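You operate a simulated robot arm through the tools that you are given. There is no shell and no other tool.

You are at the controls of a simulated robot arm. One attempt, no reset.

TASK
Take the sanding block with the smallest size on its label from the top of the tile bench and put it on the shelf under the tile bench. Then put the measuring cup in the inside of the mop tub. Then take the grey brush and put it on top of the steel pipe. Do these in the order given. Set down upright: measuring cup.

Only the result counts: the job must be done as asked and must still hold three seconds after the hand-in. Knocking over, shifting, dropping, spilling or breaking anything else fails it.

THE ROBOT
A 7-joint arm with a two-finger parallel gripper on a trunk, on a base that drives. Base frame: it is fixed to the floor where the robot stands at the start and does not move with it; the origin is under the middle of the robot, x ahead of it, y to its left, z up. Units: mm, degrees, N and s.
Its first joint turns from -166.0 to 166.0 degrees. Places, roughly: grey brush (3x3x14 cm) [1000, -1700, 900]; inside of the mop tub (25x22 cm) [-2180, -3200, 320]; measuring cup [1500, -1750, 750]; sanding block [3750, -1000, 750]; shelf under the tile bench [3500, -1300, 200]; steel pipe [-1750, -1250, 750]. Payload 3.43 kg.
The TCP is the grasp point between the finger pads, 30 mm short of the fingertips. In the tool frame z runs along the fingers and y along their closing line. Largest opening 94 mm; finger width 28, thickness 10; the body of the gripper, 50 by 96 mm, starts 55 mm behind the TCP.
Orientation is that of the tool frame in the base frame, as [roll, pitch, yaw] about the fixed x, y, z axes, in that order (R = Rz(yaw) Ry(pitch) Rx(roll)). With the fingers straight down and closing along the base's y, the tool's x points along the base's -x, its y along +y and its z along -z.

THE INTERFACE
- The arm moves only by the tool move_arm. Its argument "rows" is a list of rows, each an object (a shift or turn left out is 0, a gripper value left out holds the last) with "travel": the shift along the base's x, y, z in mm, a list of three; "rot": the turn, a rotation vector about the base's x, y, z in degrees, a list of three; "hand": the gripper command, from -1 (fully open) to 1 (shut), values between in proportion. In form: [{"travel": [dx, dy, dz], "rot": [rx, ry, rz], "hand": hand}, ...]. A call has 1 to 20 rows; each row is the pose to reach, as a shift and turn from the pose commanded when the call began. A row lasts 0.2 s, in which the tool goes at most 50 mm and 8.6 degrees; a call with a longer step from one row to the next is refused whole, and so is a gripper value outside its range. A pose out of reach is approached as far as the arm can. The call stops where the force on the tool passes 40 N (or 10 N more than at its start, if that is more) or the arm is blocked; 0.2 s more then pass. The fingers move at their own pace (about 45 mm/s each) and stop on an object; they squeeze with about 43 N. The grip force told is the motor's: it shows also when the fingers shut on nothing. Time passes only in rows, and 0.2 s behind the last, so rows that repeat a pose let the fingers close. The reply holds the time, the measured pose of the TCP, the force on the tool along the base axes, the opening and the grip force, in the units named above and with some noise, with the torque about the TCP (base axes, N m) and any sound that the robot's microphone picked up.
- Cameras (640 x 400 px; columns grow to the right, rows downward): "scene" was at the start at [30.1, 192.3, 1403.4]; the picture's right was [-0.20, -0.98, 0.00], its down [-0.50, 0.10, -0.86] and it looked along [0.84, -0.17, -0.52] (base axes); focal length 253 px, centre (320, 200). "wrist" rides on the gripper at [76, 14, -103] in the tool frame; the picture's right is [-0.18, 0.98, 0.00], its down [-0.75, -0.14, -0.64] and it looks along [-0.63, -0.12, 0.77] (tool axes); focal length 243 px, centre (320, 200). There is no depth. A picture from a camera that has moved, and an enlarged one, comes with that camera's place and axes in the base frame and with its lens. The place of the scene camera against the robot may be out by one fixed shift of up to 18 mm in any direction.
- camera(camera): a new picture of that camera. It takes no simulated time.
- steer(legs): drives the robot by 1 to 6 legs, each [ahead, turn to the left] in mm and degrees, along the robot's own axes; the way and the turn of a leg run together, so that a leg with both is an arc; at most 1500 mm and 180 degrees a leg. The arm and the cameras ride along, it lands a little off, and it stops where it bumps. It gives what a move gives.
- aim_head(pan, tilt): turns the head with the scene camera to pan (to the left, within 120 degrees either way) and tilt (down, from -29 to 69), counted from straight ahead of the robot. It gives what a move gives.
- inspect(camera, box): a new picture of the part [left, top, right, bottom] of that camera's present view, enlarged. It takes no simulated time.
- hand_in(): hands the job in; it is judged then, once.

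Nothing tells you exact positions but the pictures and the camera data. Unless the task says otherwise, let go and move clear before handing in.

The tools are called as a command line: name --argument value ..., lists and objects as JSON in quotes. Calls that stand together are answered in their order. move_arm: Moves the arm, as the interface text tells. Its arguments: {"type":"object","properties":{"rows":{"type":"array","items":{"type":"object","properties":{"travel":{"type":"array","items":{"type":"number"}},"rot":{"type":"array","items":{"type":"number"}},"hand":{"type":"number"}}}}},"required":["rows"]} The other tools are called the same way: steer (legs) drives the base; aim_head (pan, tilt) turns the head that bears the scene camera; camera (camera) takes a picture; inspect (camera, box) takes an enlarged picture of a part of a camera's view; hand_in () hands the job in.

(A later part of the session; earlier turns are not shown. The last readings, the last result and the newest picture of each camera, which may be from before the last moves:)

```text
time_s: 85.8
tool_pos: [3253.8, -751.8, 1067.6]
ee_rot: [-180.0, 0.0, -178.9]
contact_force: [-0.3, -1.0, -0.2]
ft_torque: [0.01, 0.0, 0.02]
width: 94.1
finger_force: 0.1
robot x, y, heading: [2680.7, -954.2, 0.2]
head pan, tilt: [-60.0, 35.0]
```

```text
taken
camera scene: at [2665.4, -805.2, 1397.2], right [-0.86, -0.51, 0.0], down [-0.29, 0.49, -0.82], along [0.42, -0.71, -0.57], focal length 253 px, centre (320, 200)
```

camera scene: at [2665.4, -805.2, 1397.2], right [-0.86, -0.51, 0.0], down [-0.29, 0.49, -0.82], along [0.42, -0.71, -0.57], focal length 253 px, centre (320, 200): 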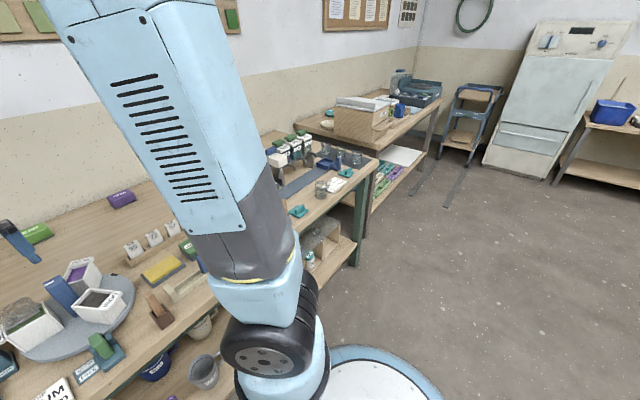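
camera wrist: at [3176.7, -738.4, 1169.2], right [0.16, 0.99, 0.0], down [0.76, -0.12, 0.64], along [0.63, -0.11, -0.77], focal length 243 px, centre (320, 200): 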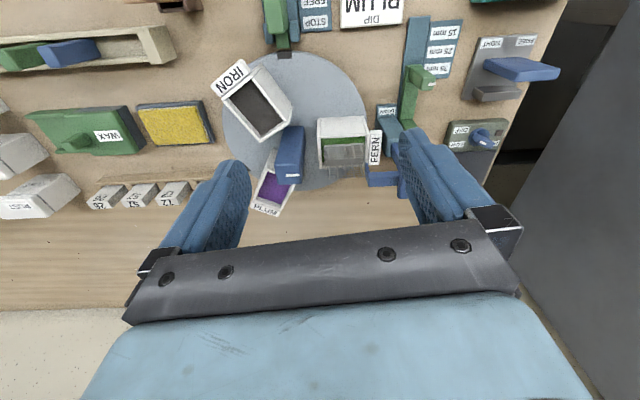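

Green block is about (3890, -853), purple about (3866, -1150), on the bench whose front edge is at x 3210. I'll check the clearance of the base to the bench.

aim_head --pan 0 --tilt 69

camera --camera "scene"

aim_head --pan 0 --tilt 30

inspect --camera "scene" --box '[310, 140, 430, 215]'

```text
time_s: 87.1
tool_pos: [3252.5, -752.0, 1067.2]
ee_rot: [-179.8, -0.1, -178.8]
contact_force: [-0.5, 0.3, 0.4]
ft_torque: [-0.02, 0.02, 0.01]
width: 94.1
finger_force: 0.0
robot x, y, heading: [2676.2, -959.1, 0.7]
head pan, tilt: [0.0, 68.8]
```

```text
taken
camera scene: at [2676.6, -729.0, 1353.5], right [0.01, -1.0, 0.0], down [-0.93, -0.01, -0.36], along [0.36, 0.0, -0.93], focal length 253 px, centre (320, 200)
```

scene: 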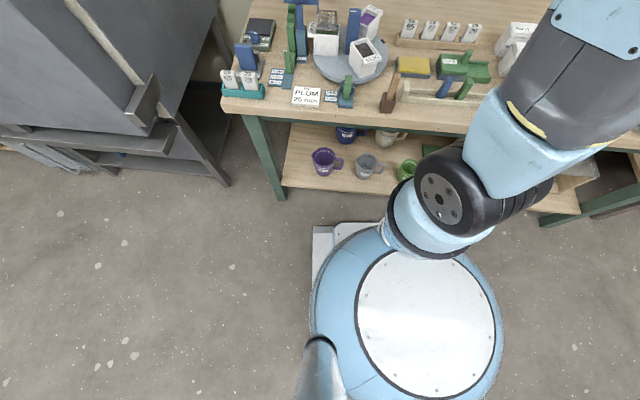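

```text
time_s: 88.1
tool_pos: [3252.4, -751.7, 1067.9]
ee_rot: [-179.9, -0.1, -178.9]
contact_force: [-0.1, 0.6, -0.8]
ft_torque: [-0.03, -0.04, -0.03]
width: 94.2
finger_force: 0.1
robot x, y, heading: [2679.1, -961.9, 0.4]
head pan, tilt: [0.0, 30.0]
```

```text
5.33 times, centred on (370, 178) of scene
camera zoom: at [2711.1, -728.6, 1404.9], right [0.01, -1.0, 0.0], down [-0.5, 0.0, -0.87], along [0.87, 0.01, -0.5], focal length 1349 px, centre (53, 320)
```

zoom: 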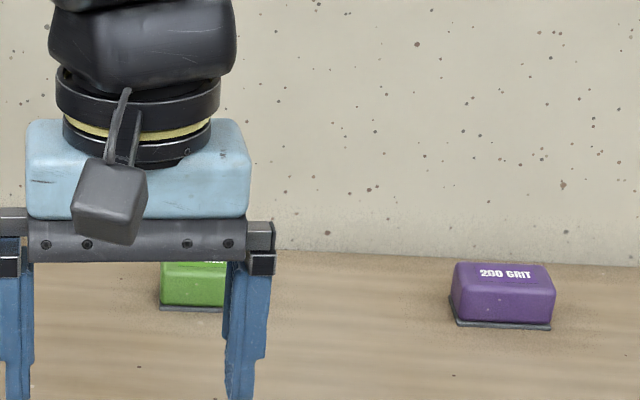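

The base front sits about 190 mm from the bench. I move 145 mm closer and then test the arm's reach toward the green block.

steer --legs '[[145, 0]]'

move_arm --rows '[{"travel": [0, -20, 0]}, {"travel": [40, -50, 0]}, {"travel": [85, -70, 0]}, {"travel": [130, -90, 0]}, {"travel": [175, -100, 0]}, {"travel": [220, -100, 0]}, {"travel": [265, -100, 0]}, {"travel": [310, -100, 0]}]'

camera --camera "scene"

camera --camera "wrist"

```text
time_s: 89.5
tool_pos: [3396.5, -750.3, 1067.1]
ee_rot: [-179.8, -0.1, -178.7]
contact_force: [-0.5, -0.3, 0.1]
ft_torque: [0.0, -0.01, -0.01]
width: 93.9
finger_force: 0.0
robot x, y, heading: [2821.0, -951.7, 0.4]
head pan, tilt: [0.0, 30.0]
```

```text
time_s: 91.3
tool_pos: [3705.9, -848.5, 1068.9]
ee_rot: [-179.9, -0.1, -178.7]
contact_force: [-0.9, 0.7, 0.8]
ft_torque: [0.01, -0.03, 0.0]
width: 94.1
finger_force: 0.1
robot x, y, heading: [2823.5, -952.7, 0.5]
head pan, tilt: [0.0, 30.0]
```

```text
taken
camera scene: at [2854.7, -727.5, 1405.0], right [0.01, -1.0, 0.0], down [-0.5, 0.0, -0.87], along [0.87, 0.01, -0.5], focal length 253 px, centre (320, 200)
```

scene: 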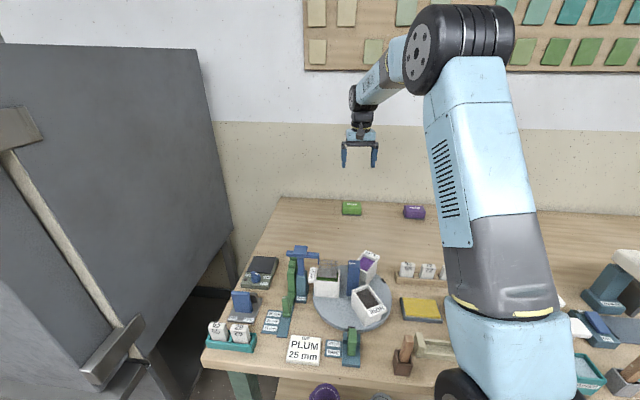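

```text
taken
camera wrist: at [3629.7, -836.1, 1170.4], right [0.16, 0.99, 0.0], down [0.76, -0.12, 0.64], along [0.63, -0.1, -0.77], focal length 243 px, centre (320, 200)
```

wrist: 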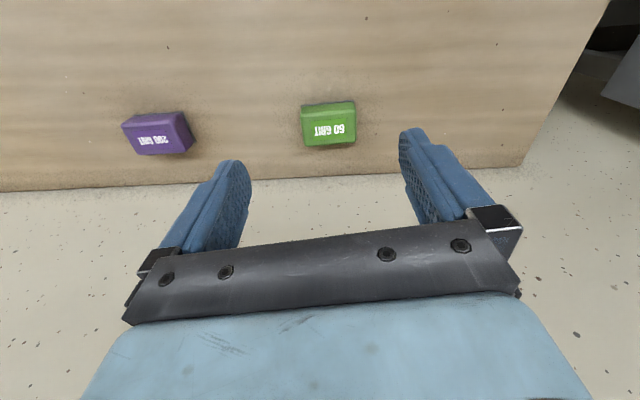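

The arm reaches easily here. The green block looks about 80 mm wide, so I can likely grip it across y. First I'll check that no other sanding block hides behind the arm on the right.

aim_head --pan -55 --tilt 35

camera --camera "scene"

aim_head --pan -75 --tilt 35

camera --camera "scene"

```text
time_s: 92.5
tool_pos: [3705.7, -848.4, 1067.8]
ee_rot: [-179.8, -0.1, -178.6]
contact_force: [0.9, -0.3, 0.7]
ft_torque: [0.02, -0.01, -0.03]
width: 94.2
finger_force: 0.0
robot x, y, heading: [2822.4, -955.5, 0.4]
head pan, tilt: [-55.0, 35.0]
```

```text
taken
camera scene: at [2816.0, -799.9, 1397.2], right [-0.81, -0.58, 0.0], down [-0.33, 0.47, -0.82], along [0.48, -0.67, -0.57], focal length 253 px, centre (320, 200)
```

scene: 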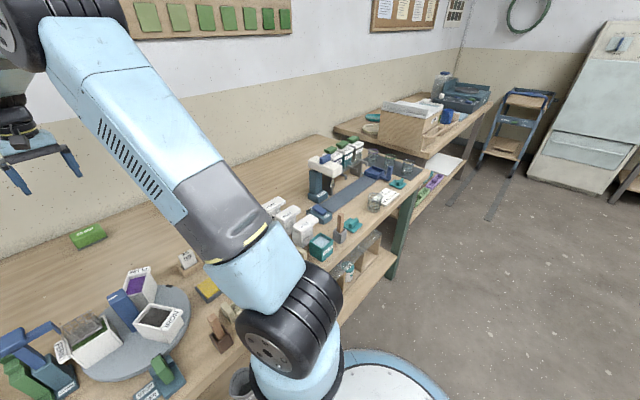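

```text
time_s: 93.3
tool_pos: [3705.3, -849.1, 1068.7]
ee_rot: [-179.9, -0.1, -178.7]
contact_force: [-0.6, -0.1, -1.0]
ft_torque: [0.02, 0.01, 0.01]
width: 94.0
finger_force: 0.1
robot x, y, heading: [2819.7, -952.8, 0.5]
head pan, tilt: [-75.0, 35.0]
```

```text
taken
camera scene: at [2788.4, -813.1, 1397.2], right [-0.96, -0.27, 0.0], down [-0.15, 0.55, -0.82], along [0.22, -0.79, -0.57], focal length 253 px, centre (320, 200)
```

scene: 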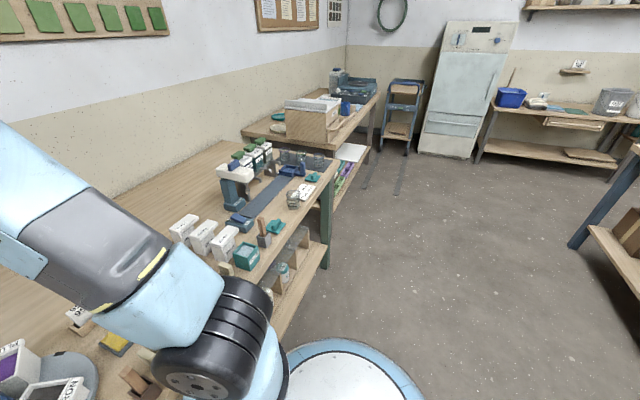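

inspect --camera "scene" --box '[210, 130, 340, 211]'

aim_head --pan -35 --tilt 30

camera --camera "scene"

```text
4.92 times, centred on (275, 170) of scene
camera zoom: at [2788.4, -813.1, 1397.2], right [-0.96, -0.27, 0.0], down [-0.15, 0.55, -0.82], along [0.22, -0.79, -0.57], focal length 1245 px, centre (542, 345)
```

zoom: 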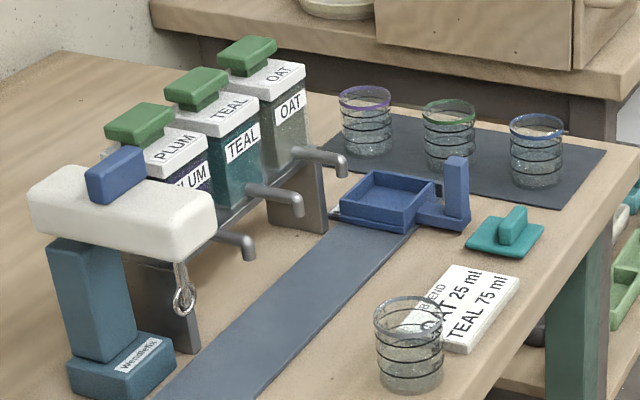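

```text
time_s: 94.4
tool_pos: [3705.2, -849.2, 1067.3]
ee_rot: [-180.0, -0.1, -178.7]
contact_force: [0.3, -0.1, -0.9]
ft_torque: [0.03, 0.0, 0.0]
width: 94.0
finger_force: 0.1
robot x, y, heading: [2821.5, -955.3, 1.0]
head pan, tilt: [-35.0, 30.0]
```

```text
taken
camera scene: at [2839.3, -779.6, 1405.0], right [-0.57, -0.82, 0.0], down [-0.41, 0.28, -0.87], along [0.71, -0.49, -0.5], focal length 253 px, centre (320, 200)
```

scene: 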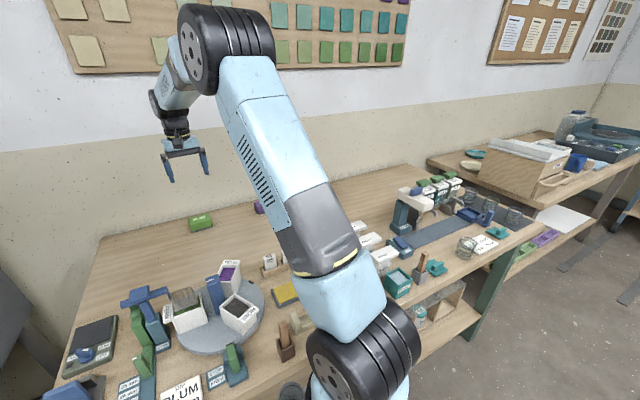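

Only two sanding blocks exist on the bench: green 60 GRIT is the smallest. I lower the hand toward it in steps, checking with the wrist camera.

move_arm --rows '[{"travel": [0, 0, -40], "hand": -1}, {"travel": [0, 0, -80]}, {"travel": [0, 0, -120]}]'

camera --camera "wrist"

inspect --camera "wrist" --box '[240, 60, 420, 172]'

```text
time_s: 95.2
tool_pos: [3705.4, -849.9, 948.2]
ee_rot: [-179.9, 0.0, -178.7]
contact_force: [-1.4, 0.0, 0.2]
ft_torque: [-0.01, -0.04, -0.01]
width: 94.1
finger_force: 0.0
robot x, y, heading: [2821.5, -953.0, 0.5]
head pan, tilt: [-35.0, 30.0]
```

```text
taken
camera wrist: at [3629.5, -837.0, 1049.7], right [0.16, 0.99, 0.0], down [0.76, -0.12, 0.64], along [0.63, -0.11, -0.77], focal length 243 px, centre (320, 200)
```

wrist: 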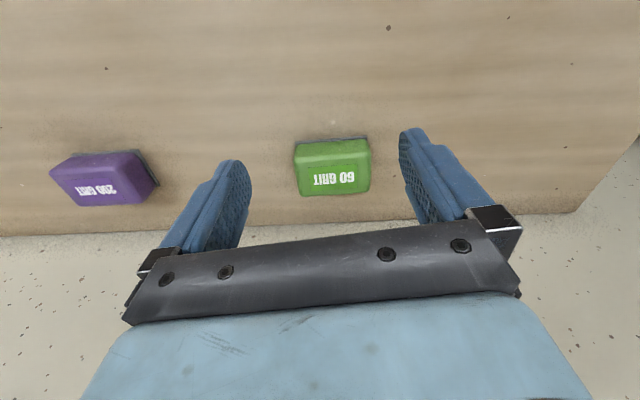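

```text
3.56 times, centred on (330, 116) of wrist
camera zoom: at [3629.5, -837.0, 1049.7], right [0.16, 0.99, 0.0], down [0.76, -0.12, 0.64], along [0.63, -0.11, -0.77], focal length 863 px, centre (284, 499)
```

zoom: 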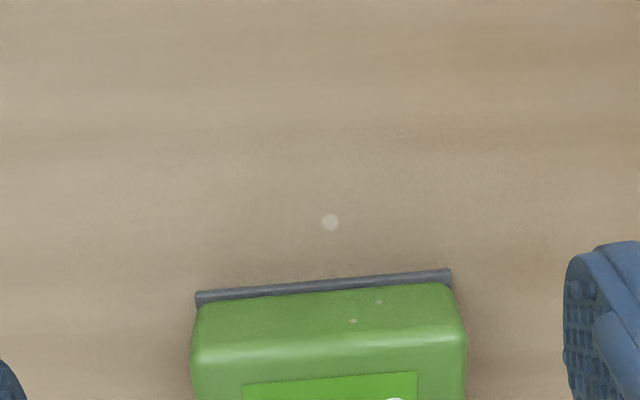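

From two wrist pictures the green block's centre is about (3772, -847), top at z about 840, 80 mm wide and 50 deep, turned about 6°. I tilt the tool 30° forward and yaw to match, so the same tilt will serve for the low shelf.

move_arm --rows '[{"rot": [-0.46, -7.5, -1.7]}, {"rot": [-0.92, -15, -3.4]}, {"rot": [-1.37, -22.5, -5.1]}, {"rot": [-1.83, -29.96, -6.84]}, {"rot": [-1.83, -29.96, -6.84]}]'

camera --camera "wrist"

```text
time_s: 96.4
tool_pos: [3707.2, -849.3, 948.5]
ee_rot: [-179.2, 29.9, 174.4]
contact_force: [-0.8, -0.2, 0.3]
ft_torque: [0.02, -0.02, 0.0]
width: 93.9
finger_force: 0.0
robot x, y, heading: [2819.7, -955.0, 0.5]
head pan, tilt: [-35.0, 30.0]
```

```text
taken
camera wrist: at [3591.9, -822.5, 998.0], right [0.26, 0.96, 0.08], down [0.32, -0.16, 0.93], along [0.91, -0.22, -0.35], focal length 243 px, centre (320, 200)
```

wrist: 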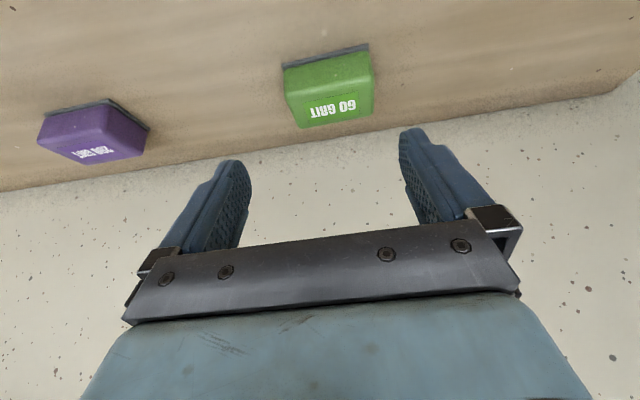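

The tool is aligned with the block's long axis. I move part way in along the tool axis and check the sideways centring.

move_arm --rows '[{"travel": [0, 11, -9]}, {"travel": [15, 9, -36]}, {"travel": [29.4, 7.5, -61.5]}, {"travel": [29.4, 7.5, -61.5]}]'

camera --camera "wrist"

```text
time_s: 97.4
tool_pos: [3736.9, -842.7, 886.0]
ee_rot: [-179.1, 29.9, 174.4]
contact_force: [-1.0, -0.3, -0.2]
ft_torque: [0.02, -0.02, -0.01]
width: 93.9
finger_force: 0.2
robot x, y, heading: [2825.3, -955.4, 0.5]
head pan, tilt: [-35.0, 30.0]
```

```text
taken
camera wrist: at [3621.4, -815.0, 935.9], right [0.26, 0.96, 0.08], down [0.32, -0.16, 0.93], along [0.91, -0.22, -0.35], focal length 243 px, centre (320, 200)
```

wrist: 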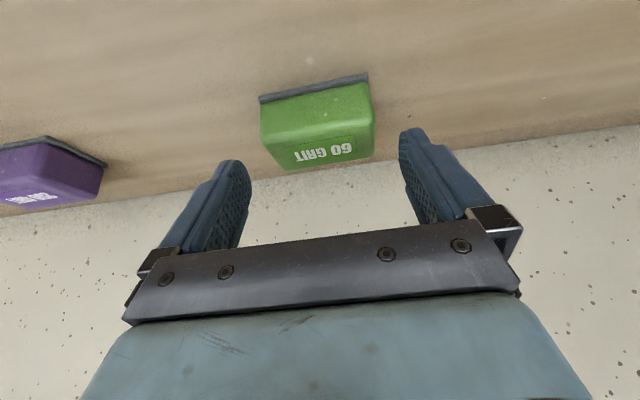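

The block is centred between the fingers, 79 mm wide against 94 mm opening. I go on in along the tool axis slowly.

move_arm --rows '[{"travel": [7, -0.9, -12]}, {"travel": [14, -1.7, -24]}, {"travel": [20, -2.5, -35]}, {"travel": [26, -3.2, -45]}, {"travel": [26, -3.2, -45]}]'

camera --camera "wrist"

```text
time_s: 98.6
tool_pos: [3761.6, -845.1, 840.7]
ee_rot: [-179.2, 29.9, 174.4]
contact_force: [0.0, -0.6, -0.4]
ft_torque: [-0.01, -0.01, 0.01]
width: 93.9
finger_force: 0.1
robot x, y, heading: [2825.3, -954.1, 0.4]
head pan, tilt: [-35.0, 30.0]
```

```text
taken
camera wrist: at [3647.8, -818.2, 891.1], right [0.26, 0.96, 0.08], down [0.32, -0.16, 0.93], along [0.91, -0.22, -0.35], focal length 243 px, centre (320, 200)
```

wrist: 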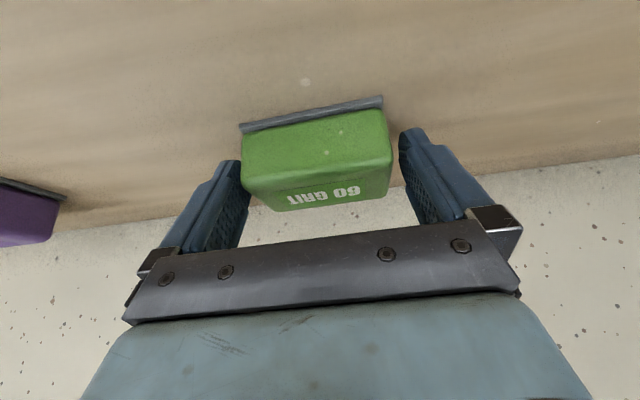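

The block sits slightly toward the -y finger, so I shift about 4 mm to -y, then go a little deeper.

move_arm --rows '[{"travel": [-0.4, -4, 0]}, {"travel": [-0.4, -4, 0]}]'

inspect --camera "wrist" --box '[200, 80, 440, 230]'

```text
time_s: 99.2
tool_pos: [3761.9, -850.2, 840.8]
ee_rot: [-179.2, 30.0, 174.4]
contact_force: [-0.5, 0.0, 0.2]
ft_torque: [0.0, 0.04, 0.0]
width: 94.0
finger_force: 0.1
robot x, y, heading: [2825.8, -952.1, 0.6]
head pan, tilt: [-35.0, 30.0]
```

```text
2.67 times, centred on (320, 155) of wrist
camera zoom: at [3647.6, -822.5, 891.1], right [0.26, 0.96, 0.08], down [0.32, -0.16, 0.93], along [0.91, -0.22, -0.35], focal length 647 px, centre (320, 320)
```

zoom: 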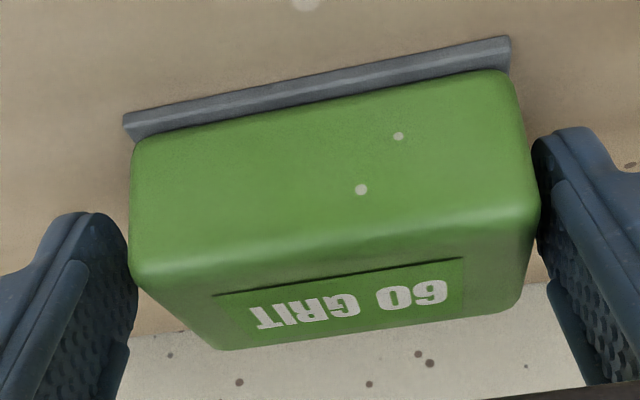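

Centred now. I go 8 mm deeper and close the gripper.

move_arm --rows '[{"travel": [5, -0.5, -4]}, {"travel": [10, -1, -8]}, {"travel": [10, -1, -8], "hand": 1}, {"travel": [10, -1, -8], "hand": 1}, {"travel": [10, -1, -8], "hand": 1}, {"travel": [10, -1, -8], "hand": 1}]'

inspect --camera "wrist" --box '[200, 80, 440, 230]'

```text
time_s: 100.6
tool_pos: [3771.8, -851.7, 833.2]
ee_rot: [-179.1, 30.0, 174.4]
contact_force: [0.6, 0.6, 4.1]
ft_torque: [0.16, -0.04, 0.04]
width: 83.6
finger_force: 43.3
robot x, y, heading: [2821.6, -953.7, 0.4]
head pan, tilt: [-35.0, 30.0]
```

```text
2.67 times, centred on (320, 155) of wrist
camera zoom: at [3657.3, -823.5, 883.6], right [0.26, 0.96, 0.08], down [0.32, -0.16, 0.93], along [0.91, -0.22, -0.35], focal length 647 px, centre (320, 320)
```

zoom: 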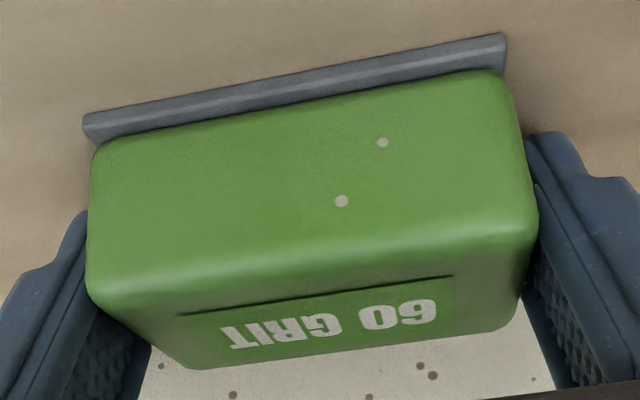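

Gripped at 83.6 mm. I lift straight up.

move_arm --rows '[{"travel": [0, 0, 15]}, {"travel": [0, 0, 40]}, {"travel": [0, 0, 80]}, {"travel": [0, 0, 120]}, {"travel": [0, 0, 160]}, {"travel": [0, 0, 200]}, {"travel": [0, 0, 240]}]'

inspect --camera "wrist" --box '[200, 80, 440, 230]'

```text
time_s: 102.2
tool_pos: [3770.6, -850.6, 1071.4]
ee_rot: [-179.2, 29.9, 174.5]
contact_force: [0.9, 0.6, -1.0]
ft_torque: [-0.07, 0.01, -0.04]
width: 83.8
finger_force: 43.0
robot x, y, heading: [2825.5, -954.3, 0.3]
head pan, tilt: [-35.0, 30.0]
```

```text
2.67 times, centred on (320, 155) of wrist
camera zoom: at [3656.0, -824.0, 1122.0], right [0.26, 0.96, 0.08], down [0.32, -0.16, 0.93], along [0.91, -0.22, -0.35], focal length 647 px, centre (320, 320)
```

zoom: 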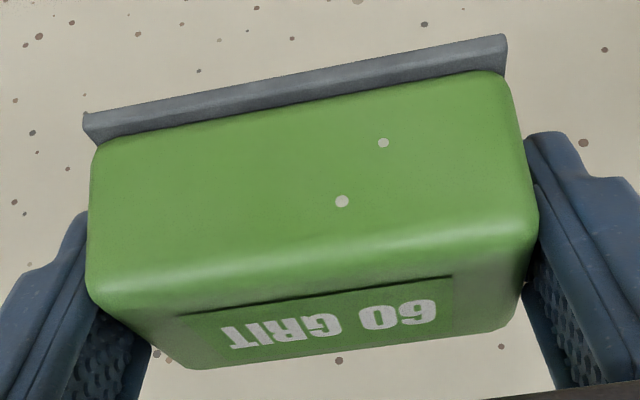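

The block is firmly held. I bring the hand back over the bench front and drive back so I can see and reach the shelf.

move_arm --rows '[{"travel": [-45, 0, 0]}, {"travel": [-90, 0, 0]}, {"travel": [-135, 0, 0]}, {"travel": [-180, 0, 0]}, {"travel": [-225, 0, 0]}, {"travel": [-270, 0, 0]}, {"travel": [-315, 0, 0]}, {"travel": [-340, 0, 0]}]'

steer --legs '[[-420, 0]]'

aim_head --pan 10 --tilt 35

camera --camera "scene"

inspect --camera "scene" --box '[250, 190, 490, 340]'

```text
time_s: 104.0
tool_pos: [3430.8, -849.2, 1072.2]
ee_rot: [-179.2, 29.9, 174.5]
contact_force: [1.0, 0.5, -1.5]
ft_torque: [0.02, 0.0, -0.01]
width: 84.0
finger_force: 42.6
robot x, y, heading: [2820.3, -950.6, 0.6]
head pan, tilt: [-35.0, 30.0]
```

```text
time_s: 106.7
tool_pos: [2999.7, -853.5, 1072.2]
ee_rot: [-179.2, 29.8, 174.5]
contact_force: [-0.6, -1.3, -1.1]
ft_torque: [0.02, 0.0, -0.02]
width: 83.6
finger_force: 43.3
robot x, y, heading: [2391.8, -957.5, 0.7]
head pan, tilt: [-35.0, 30.0]
```

```text
time_s: 107.8
tool_pos: [3000.3, -854.1, 1072.6]
ee_rot: [-179.2, 29.9, 174.5]
contact_force: [0.6, -0.1, -1.2]
ft_torque: [0.0, -0.02, 0.0]
width: 83.5
finger_force: 43.2
robot x, y, heading: [2392.2, -960.4, 0.4]
head pan, tilt: [10.0, 35.0]
```

```text
taken
camera scene: at [2420.5, -715.9, 1397.2], right [0.18, -0.98, 0.0], down [-0.56, -0.1, -0.82], along [0.81, 0.15, -0.57], focal length 253 px, centre (320, 200)
```

scene: 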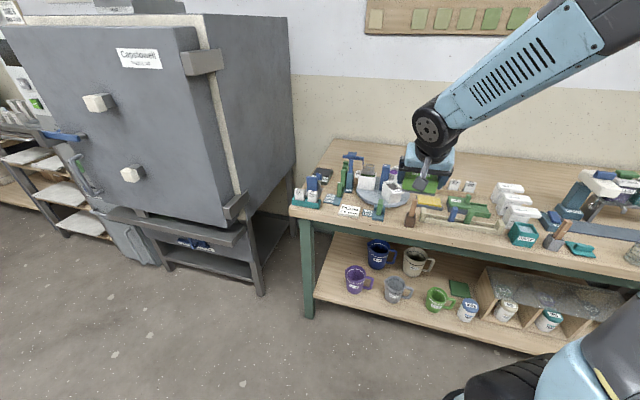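

```text
2.67 times, centred on (370, 265) of scene
camera zoom: at [2420.5, -715.9, 1397.2], right [0.18, -0.98, 0.0], down [-0.56, -0.1, -0.82], along [0.81, 0.15, -0.57], focal length 674 px, centre (187, 27)
```

zoom: 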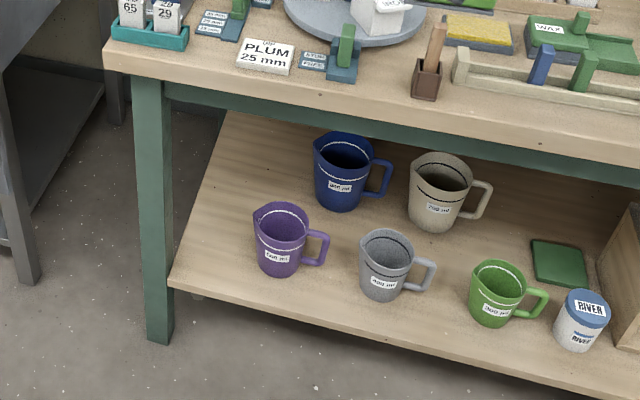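

The shelf (z about 207) has a free patch at its left end, left of the purple and blue mugs, around (3350, -630). I lower the arm in front of the bench, keeping the tilt.

move_arm --rows '[{"travel": [-3, 14, -44]}, {"travel": [-6, 28, -88]}, {"travel": [-9, 42, -132]}, {"travel": [-12, 56, -176]}, {"travel": [-15, 70, -220]}, {"travel": [-18, 84, -264]}, {"travel": [-21, 98, -308]}, {"travel": [-24, 112, -352]}, {"travel": [-27, 126, -396]}, {"travel": [-30, 140, -440]}, {"travel": [-33, 154, -484]}, {"travel": [-36, 168, -528]}, {"travel": [-39, 182, -572]}, {"travel": [-40, 196, -616]}, {"travel": [-40, 210, -660]}, {"travel": [-40, 222, -700]}]'

camera --camera "scene"

camera --camera "wrist"

```text
time_s: 111.2
tool_pos: [2960.9, -631.0, 374.9]
ee_rot: [-179.2, 29.9, 174.5]
contact_force: [0.0, -0.2, 0.0]
ft_torque: [-0.01, -0.03, 0.0]
width: 83.6
finger_force: 42.6
robot x, y, heading: [2391.7, -957.3, 0.4]
head pan, tilt: [10.0, 35.0]
```

```text
taken
camera scene: at [2420.8, -715.8, 1397.2], right [0.18, -0.98, 0.0], down [-0.56, -0.1, -0.82], along [0.81, 0.15, -0.57], focal length 253 px, centre (320, 200)
```

scene: 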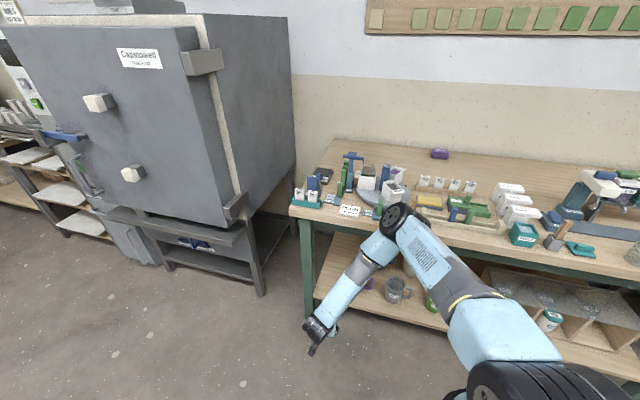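

```text
taken
camera wrist: at [2845.7, -603.4, 424.4], right [0.26, 0.96, 0.08], down [0.32, -0.16, 0.93], along [0.91, -0.22, -0.35], focal length 243 px, centre (320, 200)
```

wrist: 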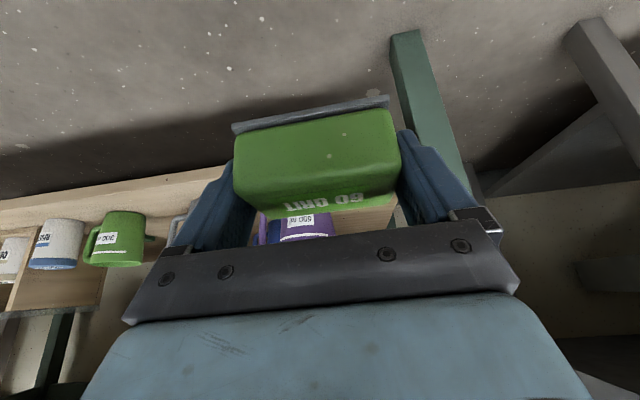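

The elbow stands high enough and the arm can extend from here without driving. The leg's inner face is at y -530, x 3188. I extend toward the shelf and look again.

move_arm --rows '[{"travel": [40, 0, -15]}, {"travel": [80, 0, -30]}, {"travel": [120, 0, -45]}, {"travel": [150, 0, -55]}, {"travel": [150, 0, -55]}]'

camera --camera "wrist"

inspect --camera "scene" --box '[250, 150, 490, 350]'

```text
time_s: 112.4
tool_pos: [3109.0, -630.3, 320.0]
ee_rot: [-179.1, 29.9, 174.5]
contact_force: [0.0, -0.4, -0.6]
ft_torque: [0.02, 0.05, 0.0]
width: 83.5
finger_force: 43.5
robot x, y, heading: [2396.4, -960.2, 0.8]
head pan, tilt: [10.0, 35.0]
```

```text
taken
camera wrist: at [2995.3, -602.7, 369.9], right [0.26, 0.96, 0.08], down [0.32, -0.16, 0.93], along [0.91, -0.22, -0.35], focal length 243 px, centre (320, 200)
```

wrist: 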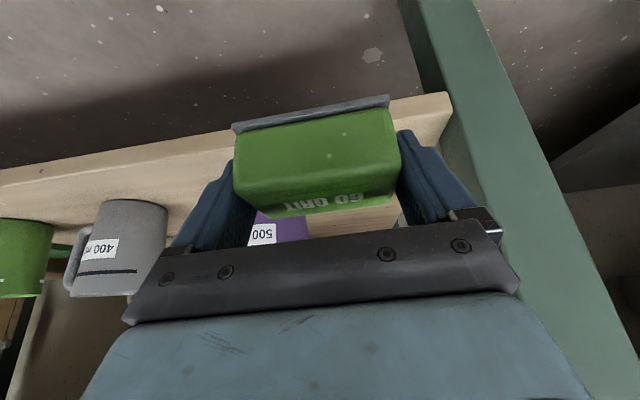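

```text
2.00 times, centred on (370, 250) of scene
camera zoom: at [2420.9, -715.8, 1397.2], right [0.18, -0.98, 0.0], down [-0.56, -0.1, -0.82], along [0.81, 0.15, -0.57], focal length 506 px, centre (220, 100)
```

zoom: 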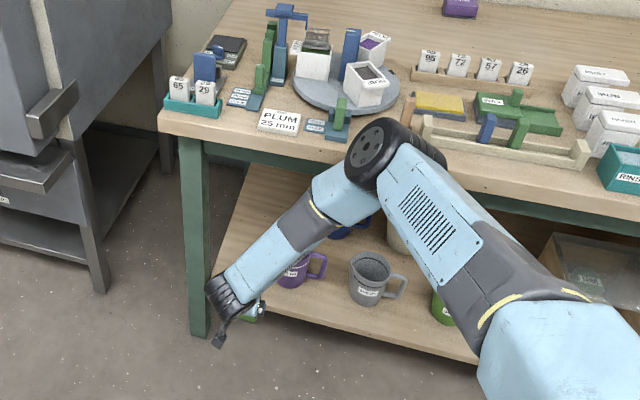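

The full extension would bring the forearm against the bench edge, so I'll place the block near the shelf's front-left instead, around (3262, -622), and drive 80 mm closer to keep the arm comfortable.

steer --legs '[[80, 0]]'

camera --camera "wrist"

camera --camera "scene"

```text
time_s: 113.3
tool_pos: [3131.5, -626.5, 313.9]
ee_rot: [-178.9, 28.6, 175.5]
contact_force: [0.0, -1.0, -1.6]
ft_torque: [0.01, 0.04, -0.03]
width: 83.8
finger_force: 43.0
robot x, y, heading: [2435.4, -955.3, 0.6]
head pan, tilt: [10.0, 35.0]
stopped in leg 1: the robot was blocked; the commanded pose is now the measured one
```

```text
taken
camera wrist: at [3017.3, -601.9, 366.3], right [0.25, 0.97, 0.07], down [0.34, -0.16, 0.93], along [0.91, -0.2, -0.37], focal length 243 px, centre (320, 200)
```

wrist: 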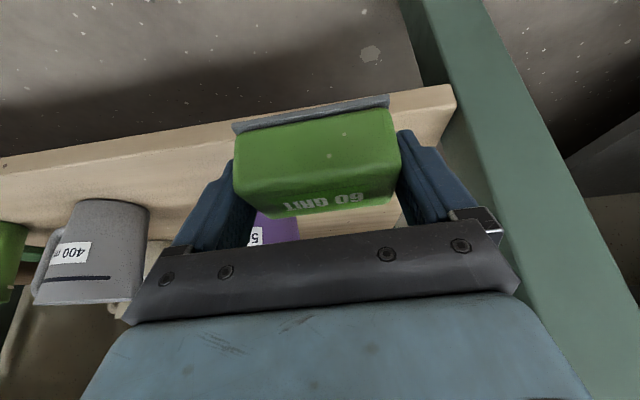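

```text
taken
camera scene: at [2457.8, -716.1, 1397.4], right [0.18, -0.98, 0.0], down [-0.56, -0.1, -0.82], along [0.81, 0.15, -0.57], focal length 253 px, centre (320, 200)
```

scene: 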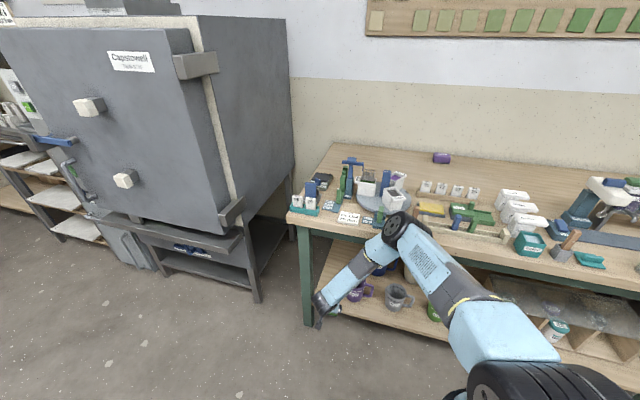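

The drive was blocked after 40 mm; the elbow may have met the bench edge. I zoom in before backing off.

inspect --camera "scene" --box '[340, 170, 500, 270]'

steer --legs '[[-60, 0]]'

inspect --camera "scene" --box '[340, 170, 500, 270]'

```text
4.00 times, centred on (420, 220) of scene
camera zoom: at [2457.8, -716.1, 1397.4], right [0.18, -0.98, 0.0], down [-0.56, -0.1, -0.82], along [0.81, 0.15, -0.57], focal length 1012 px, centre (-80, 120)
```

zoom: 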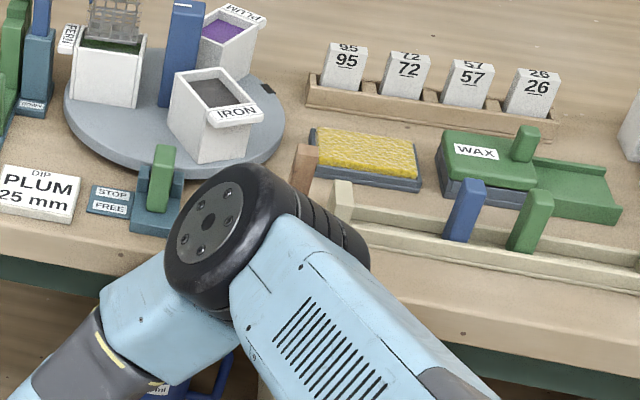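

```text
time_s: 114.3
tool_pos: [3076.0, -629.2, 310.3]
ee_rot: [-178.8, 28.5, 175.5]
contact_force: [-0.5, 0.5, -0.5]
ft_torque: [-0.01, 0.0, 0.0]
width: 83.4
finger_force: 42.8
robot x, y, heading: [2377.2, -956.7, 0.7]
head pan, tilt: [10.0, 35.0]
```

```text
4.00 times, centred on (420, 220) of scene
camera zoom: at [2405.3, -715.9, 1397.2], right [0.18, -0.98, 0.0], down [-0.56, -0.11, -0.82], along [0.8, 0.15, -0.57], focal length 1012 px, centre (-80, 120)
```

zoom: 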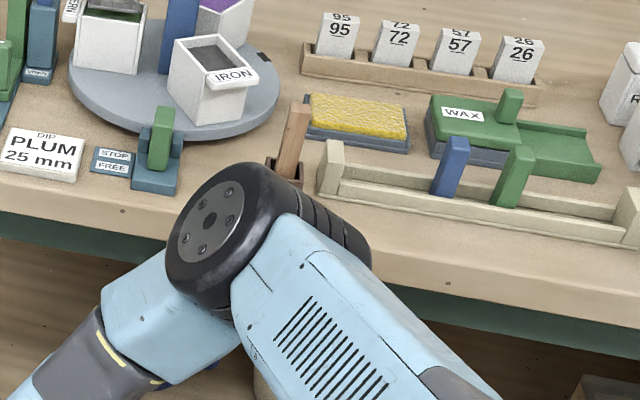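

Nothing on the bench shifted. It was the elbow at the bench edge. I back up a little more, since a straighter arm keeps the elbow away, and then extend toward the shelf spot.

steer --legs '[[-35, 0]]'

move_arm --rows '[{"travel": [20, 2, 0], "rot": [0, -1.4, -1]}, {"travel": [50, 4, 0], "rot": [0, -1.4, -1]}, {"travel": [80, 5, 0], "rot": [0, -1.4, -1]}, {"travel": [110, 6, 0], "rot": [0, -1.4, -1]}, {"travel": [110, 6, 0], "rot": [0, -1.4, -1]}]'

camera --camera "scene"

camera --camera "wrist"

```text
time_s: 115.2
tool_pos: [3041.4, -629.9, 312.4]
ee_rot: [-178.8, 28.4, 175.5]
contact_force: [-0.7, -0.1, -0.5]
ft_torque: [0.0, 0.0, -0.01]
width: 83.6
finger_force: 43.0
robot x, y, heading: [2343.4, -958.1, 0.6]
head pan, tilt: [10.0, 35.0]
```

```text
time_s: 116.4
tool_pos: [3153.4, -621.8, 312.6]
ee_rot: [-178.9, 29.9, 174.3]
contact_force: [0.7, 0.2, -0.5]
ft_torque: [-0.01, -0.03, 0.0]
width: 83.5
finger_force: 43.4
robot x, y, heading: [2340.6, -958.1, 0.6]
head pan, tilt: [10.0, 35.0]
```

```text
taken
camera scene: at [2369.8, -716.2, 1397.2], right [0.18, -0.98, 0.0], down [-0.56, -0.11, -0.82], along [0.8, 0.15, -0.57], focal length 253 px, centre (320, 200)
```

scene: 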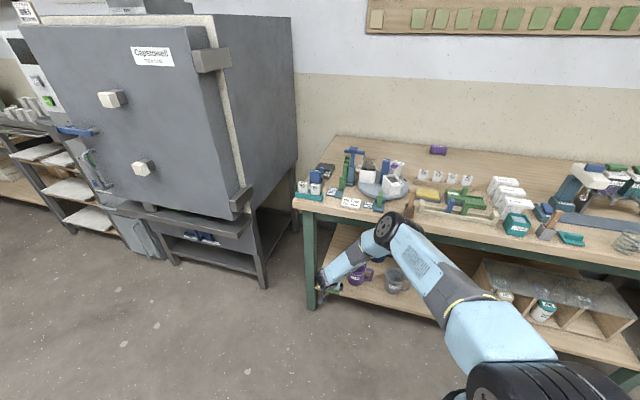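

```text
taken
camera wrist: at [3038.6, -594.2, 362.8], right [0.26, 0.96, 0.08], down [0.32, -0.16, 0.93], along [0.91, -0.22, -0.35], focal length 243 px, centre (320, 200)
```

wrist: 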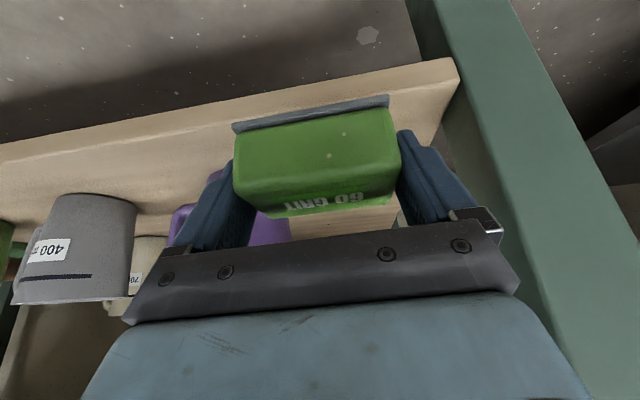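

inspect --camera "wrist" --box '[360, 20, 560, 145]'

inspect --camera "wrist" --box '[0, 80, 240, 230]'

inspect --camera "scene" --box '[290, 200, 450, 320]'

```text
3.20 times, centred on (460, 82) of wrist
camera zoom: at [3038.6, -594.2, 362.8], right [0.26, 0.96, 0.08], down [0.32, -0.16, 0.93], along [0.91, -0.22, -0.35], focal length 776 px, centre (-128, 576)
```

zoom: 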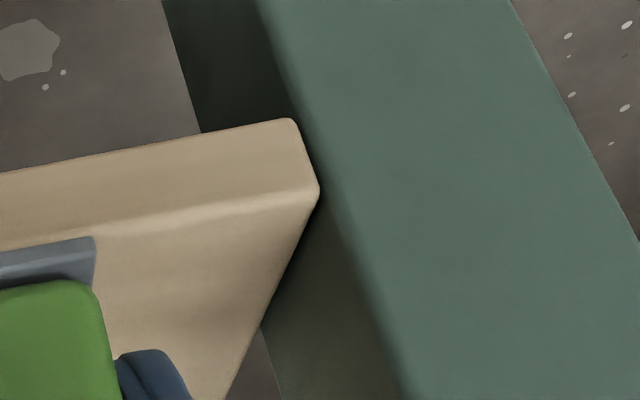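

```text
2.67 times, centred on (120, 155) of wrist
camera zoom: at [3038.6, -594.2, 362.8], right [0.26, 0.96, 0.08], down [0.32, -0.16, 0.93], along [0.91, -0.22, -0.35], focal length 647 px, centre (853, 320)
```

zoom: 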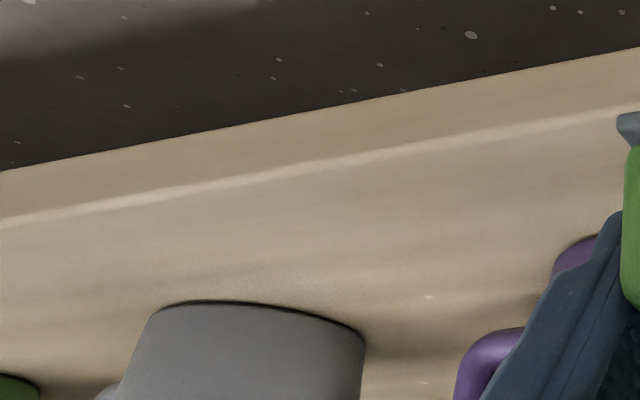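

```text
3.33 times, centred on (370, 260) of scene
camera zoom: at [2369.8, -716.2, 1397.2], right [0.18, -0.98, 0.0], down [-0.56, -0.11, -0.82], along [0.8, 0.15, -0.57], focal length 843 px, centre (153, 0)
```

zoom: 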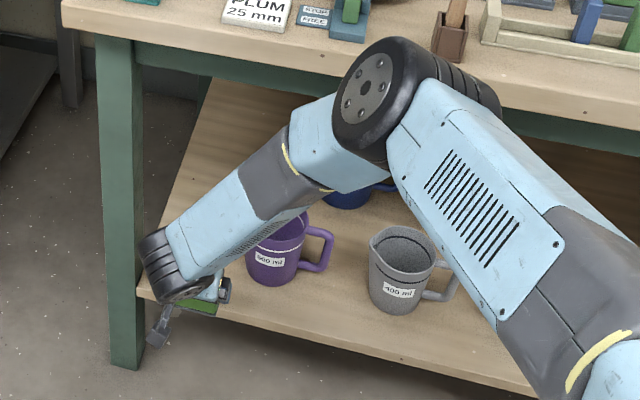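

The shelf's front-left corner is about (3200, -525, 210-240). I extend forward at height, and then lower in small steps watching the force.

move_arm --rows '[{"travel": [30, 0, 0]}, {"travel": [60, 0, 0]}, {"travel": [90, 0, 0]}, {"travel": [112, 0, 0]}, {"travel": [112, 0, 0]}]'

camera --camera "wrist"

inspect --camera "scene" --box '[290, 200, 450, 320]'

```text
time_s: 117.6
tool_pos: [3264.4, -623.1, 311.4]
ee_rot: [-179.0, 29.9, 174.3]
contact_force: [0.3, 0.6, -1.8]
ft_torque: [-0.01, -0.02, 0.01]
width: 83.5
finger_force: 42.9
robot x, y, heading: [2341.0, -961.0, 0.7]
head pan, tilt: [10.0, 35.0]
```

```text
taken
camera wrist: at [3148.9, -595.6, 362.1], right [0.27, 0.96, 0.08], down [0.32, -0.16, 0.93], along [0.91, -0.22, -0.35], focal length 243 px, centre (320, 200)
```

wrist: 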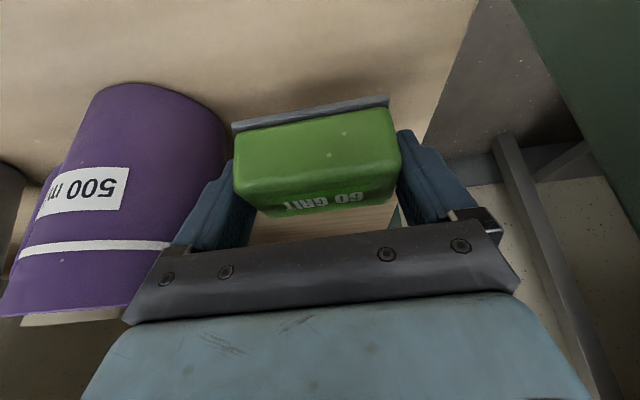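

```text
3.33 times, centred on (370, 260) of scene
camera zoom: at [2369.8, -716.2, 1397.2], right [0.18, -0.98, 0.0], down [-0.56, -0.11, -0.82], along [0.8, 0.15, -0.57], focal length 843 px, centre (153, 0)
```

zoom: 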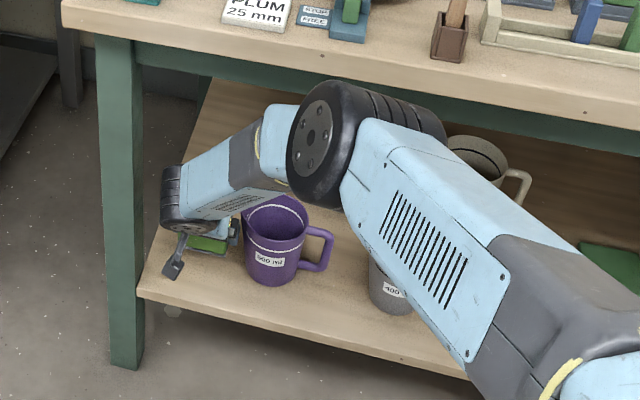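

There is about 25 mm between the finger and the purple mug. I lower in small steps.

move_arm --rows '[{"travel": [0, 5, -10]}, {"travel": [0, 5, -20]}, {"travel": [0, 5, -28]}, {"travel": [0, 5, -28]}]'

camera --camera "wrist"

```text
time_s: 118.6
tool_pos: [3264.5, -618.3, 283.5]
ee_rot: [-178.9, 30.0, 174.3]
contact_force: [0.7, 0.2, -1.1]
ft_torque: [0.0, 0.0, 0.0]
width: 83.5
finger_force: 42.8
robot x, y, heading: [2341.7, -958.7, 0.6]
head pan, tilt: [10.0, 35.0]
```

```text
taken
camera wrist: at [3149.0, -590.2, 333.0], right [0.26, 0.96, 0.08], down [0.32, -0.16, 0.93], along [0.91, -0.22, -0.35], focal length 243 px, centre (320, 200)
```

wrist: 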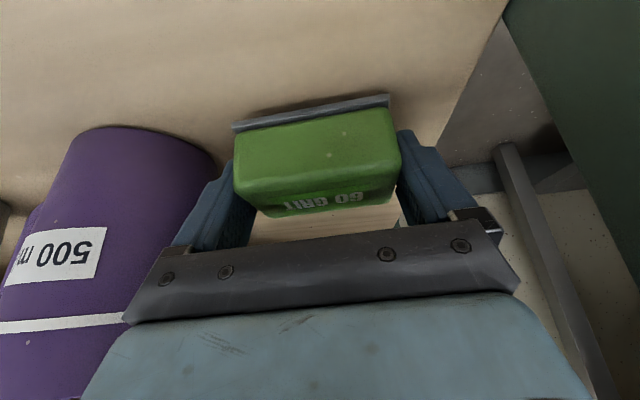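

move_arm --rows '[{"travel": [0, 0, -6]}, {"travel": [0, 0, -12]}, {"travel": [0, 0, -18]}, {"travel": [0, 0, -18]}]'

camera --camera "wrist"

```text
time_s: 119.3
tool_pos: [3268.4, -616.8, 272.9]
ee_rot: [-179.2, 30.2, 174.1]
contact_force: [2.8, 1.7, 8.3]
ft_torque: [0.02, 0.13, -0.01]
width: 83.5
finger_force: 42.7
robot x, y, heading: [2338.6, -958.2, 0.4]
head pan, tilt: [10.0, 35.0]
stopped in row 3: the force on the tool passed its limit at 58 N (the readings are from after the stop); the commanded pose is now the measured one
```

```text
taken
camera wrist: at [3153.1, -588.2, 322.9], right [0.27, 0.96, 0.08], down [0.31, -0.16, 0.94], along [0.91, -0.22, -0.34], focal length 243 px, centre (320, 200)
```

wrist: 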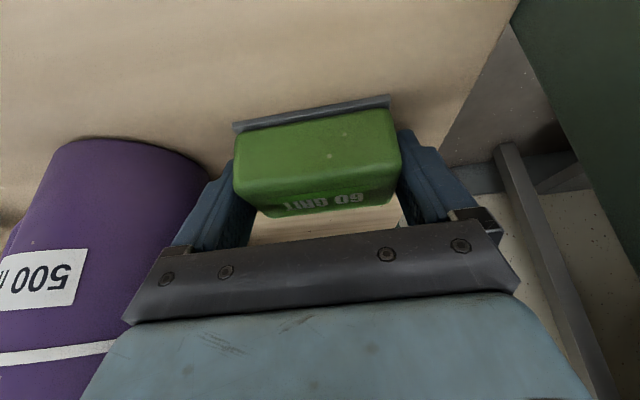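

The block is on the shelf (8 N residual). I open the gripper and check.

move_arm --rows '[{"travel": [0, 0, 1], "hand": -1}, {"travel": [0, 0, 1], "hand": -1}, {"travel": [0, 0, 1], "hand": -1}]'

camera --camera "wrist"

```text
time_s: 120.1
tool_pos: [3268.5, -617.8, 272.6]
ee_rot: [-179.2, 30.3, 174.1]
contact_force: [0.8, -11.4, 15.3]
ft_torque: [0.29, -0.14, -0.1]
width: 87.2
finger_force: 0.0
robot x, y, heading: [2338.9, -962.2, 0.4]
head pan, tilt: [10.0, 35.0]
```

```text
taken
camera wrist: at [3153.0, -589.1, 322.9], right [0.27, 0.96, 0.08], down [0.31, -0.16, 0.94], along [0.91, -0.22, -0.34], focal length 243 px, centre (320, 200)
```

wrist: 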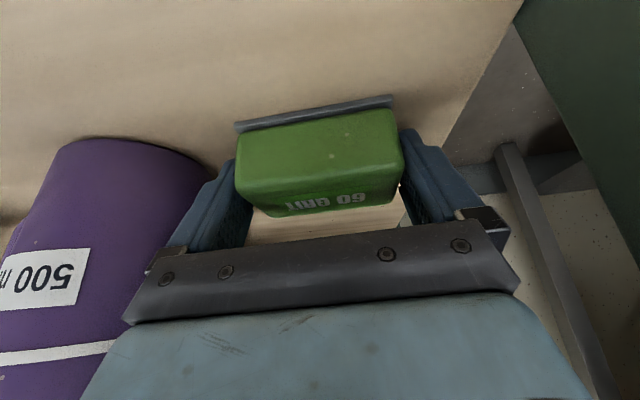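

The +y fingertip presses on the shelf and cannot slide open. I raise a few millimetres while opening.

move_arm --rows '[{"travel": [0, 0, 3], "hand": -1}, {"travel": [0, 0, 4], "hand": -1}, {"travel": [0, 0, 4], "hand": -1}]'

inspect --camera "wrist" --box '[160, 60, 480, 260]'

```text
time_s: 120.9
tool_pos: [3267.1, -617.1, 274.2]
ee_rot: [-179.1, 30.2, 174.2]
contact_force: [-0.3, 0.3, 0.4]
ft_torque: [-0.04, -0.02, 0.0]
width: 94.0
finger_force: 0.1
robot x, y, heading: [2342.2, -954.7, 0.5]
head pan, tilt: [10.0, 35.0]
```

```text
2.00 times, centred on (320, 160) of wrist
camera zoom: at [3151.8, -588.7, 325.1], right [0.27, 0.96, 0.08], down [0.31, -0.16, 0.94], along [0.91, -0.22, -0.34], focal length 485 px, centre (320, 280)
```

zoom: 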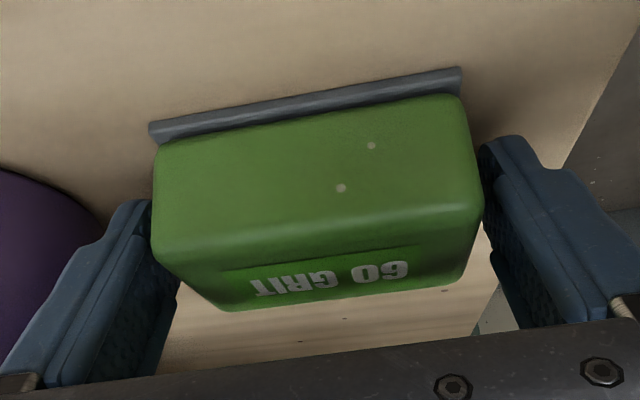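

Released, block flat on the shelf. I retract along the tool axis.

move_arm --rows '[{"travel": [-7, 0.8, 12]}, {"travel": [-15, 1.7, 26]}, {"travel": [-25, 2.8, 43]}, {"travel": [-37, 4, 64]}, {"travel": [-60, 4, 80]}, {"travel": [-95, 4, 90]}, {"travel": [-130, 4, 95]}]'

camera --camera "wrist"

```text
time_s: 122.5
tool_pos: [3136.3, -612.5, 372.6]
ee_rot: [-179.2, 30.2, 174.0]
contact_force: [-0.2, -0.2, -0.5]
ft_torque: [0.02, 0.03, 0.01]
width: 94.0
finger_force: 0.1
robot x, y, heading: [2342.6, -957.4, 0.5]
head pan, tilt: [10.0, 35.0]
```

```text
taken
camera wrist: at [3021.7, -584.9, 422.4], right [0.27, 0.96, 0.08], down [0.31, -0.16, 0.94], along [0.91, -0.23, -0.34], focal length 243 px, centre (320, 200)
```

wrist: 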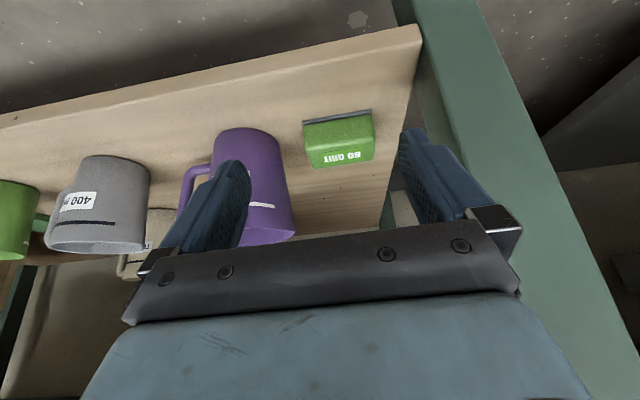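

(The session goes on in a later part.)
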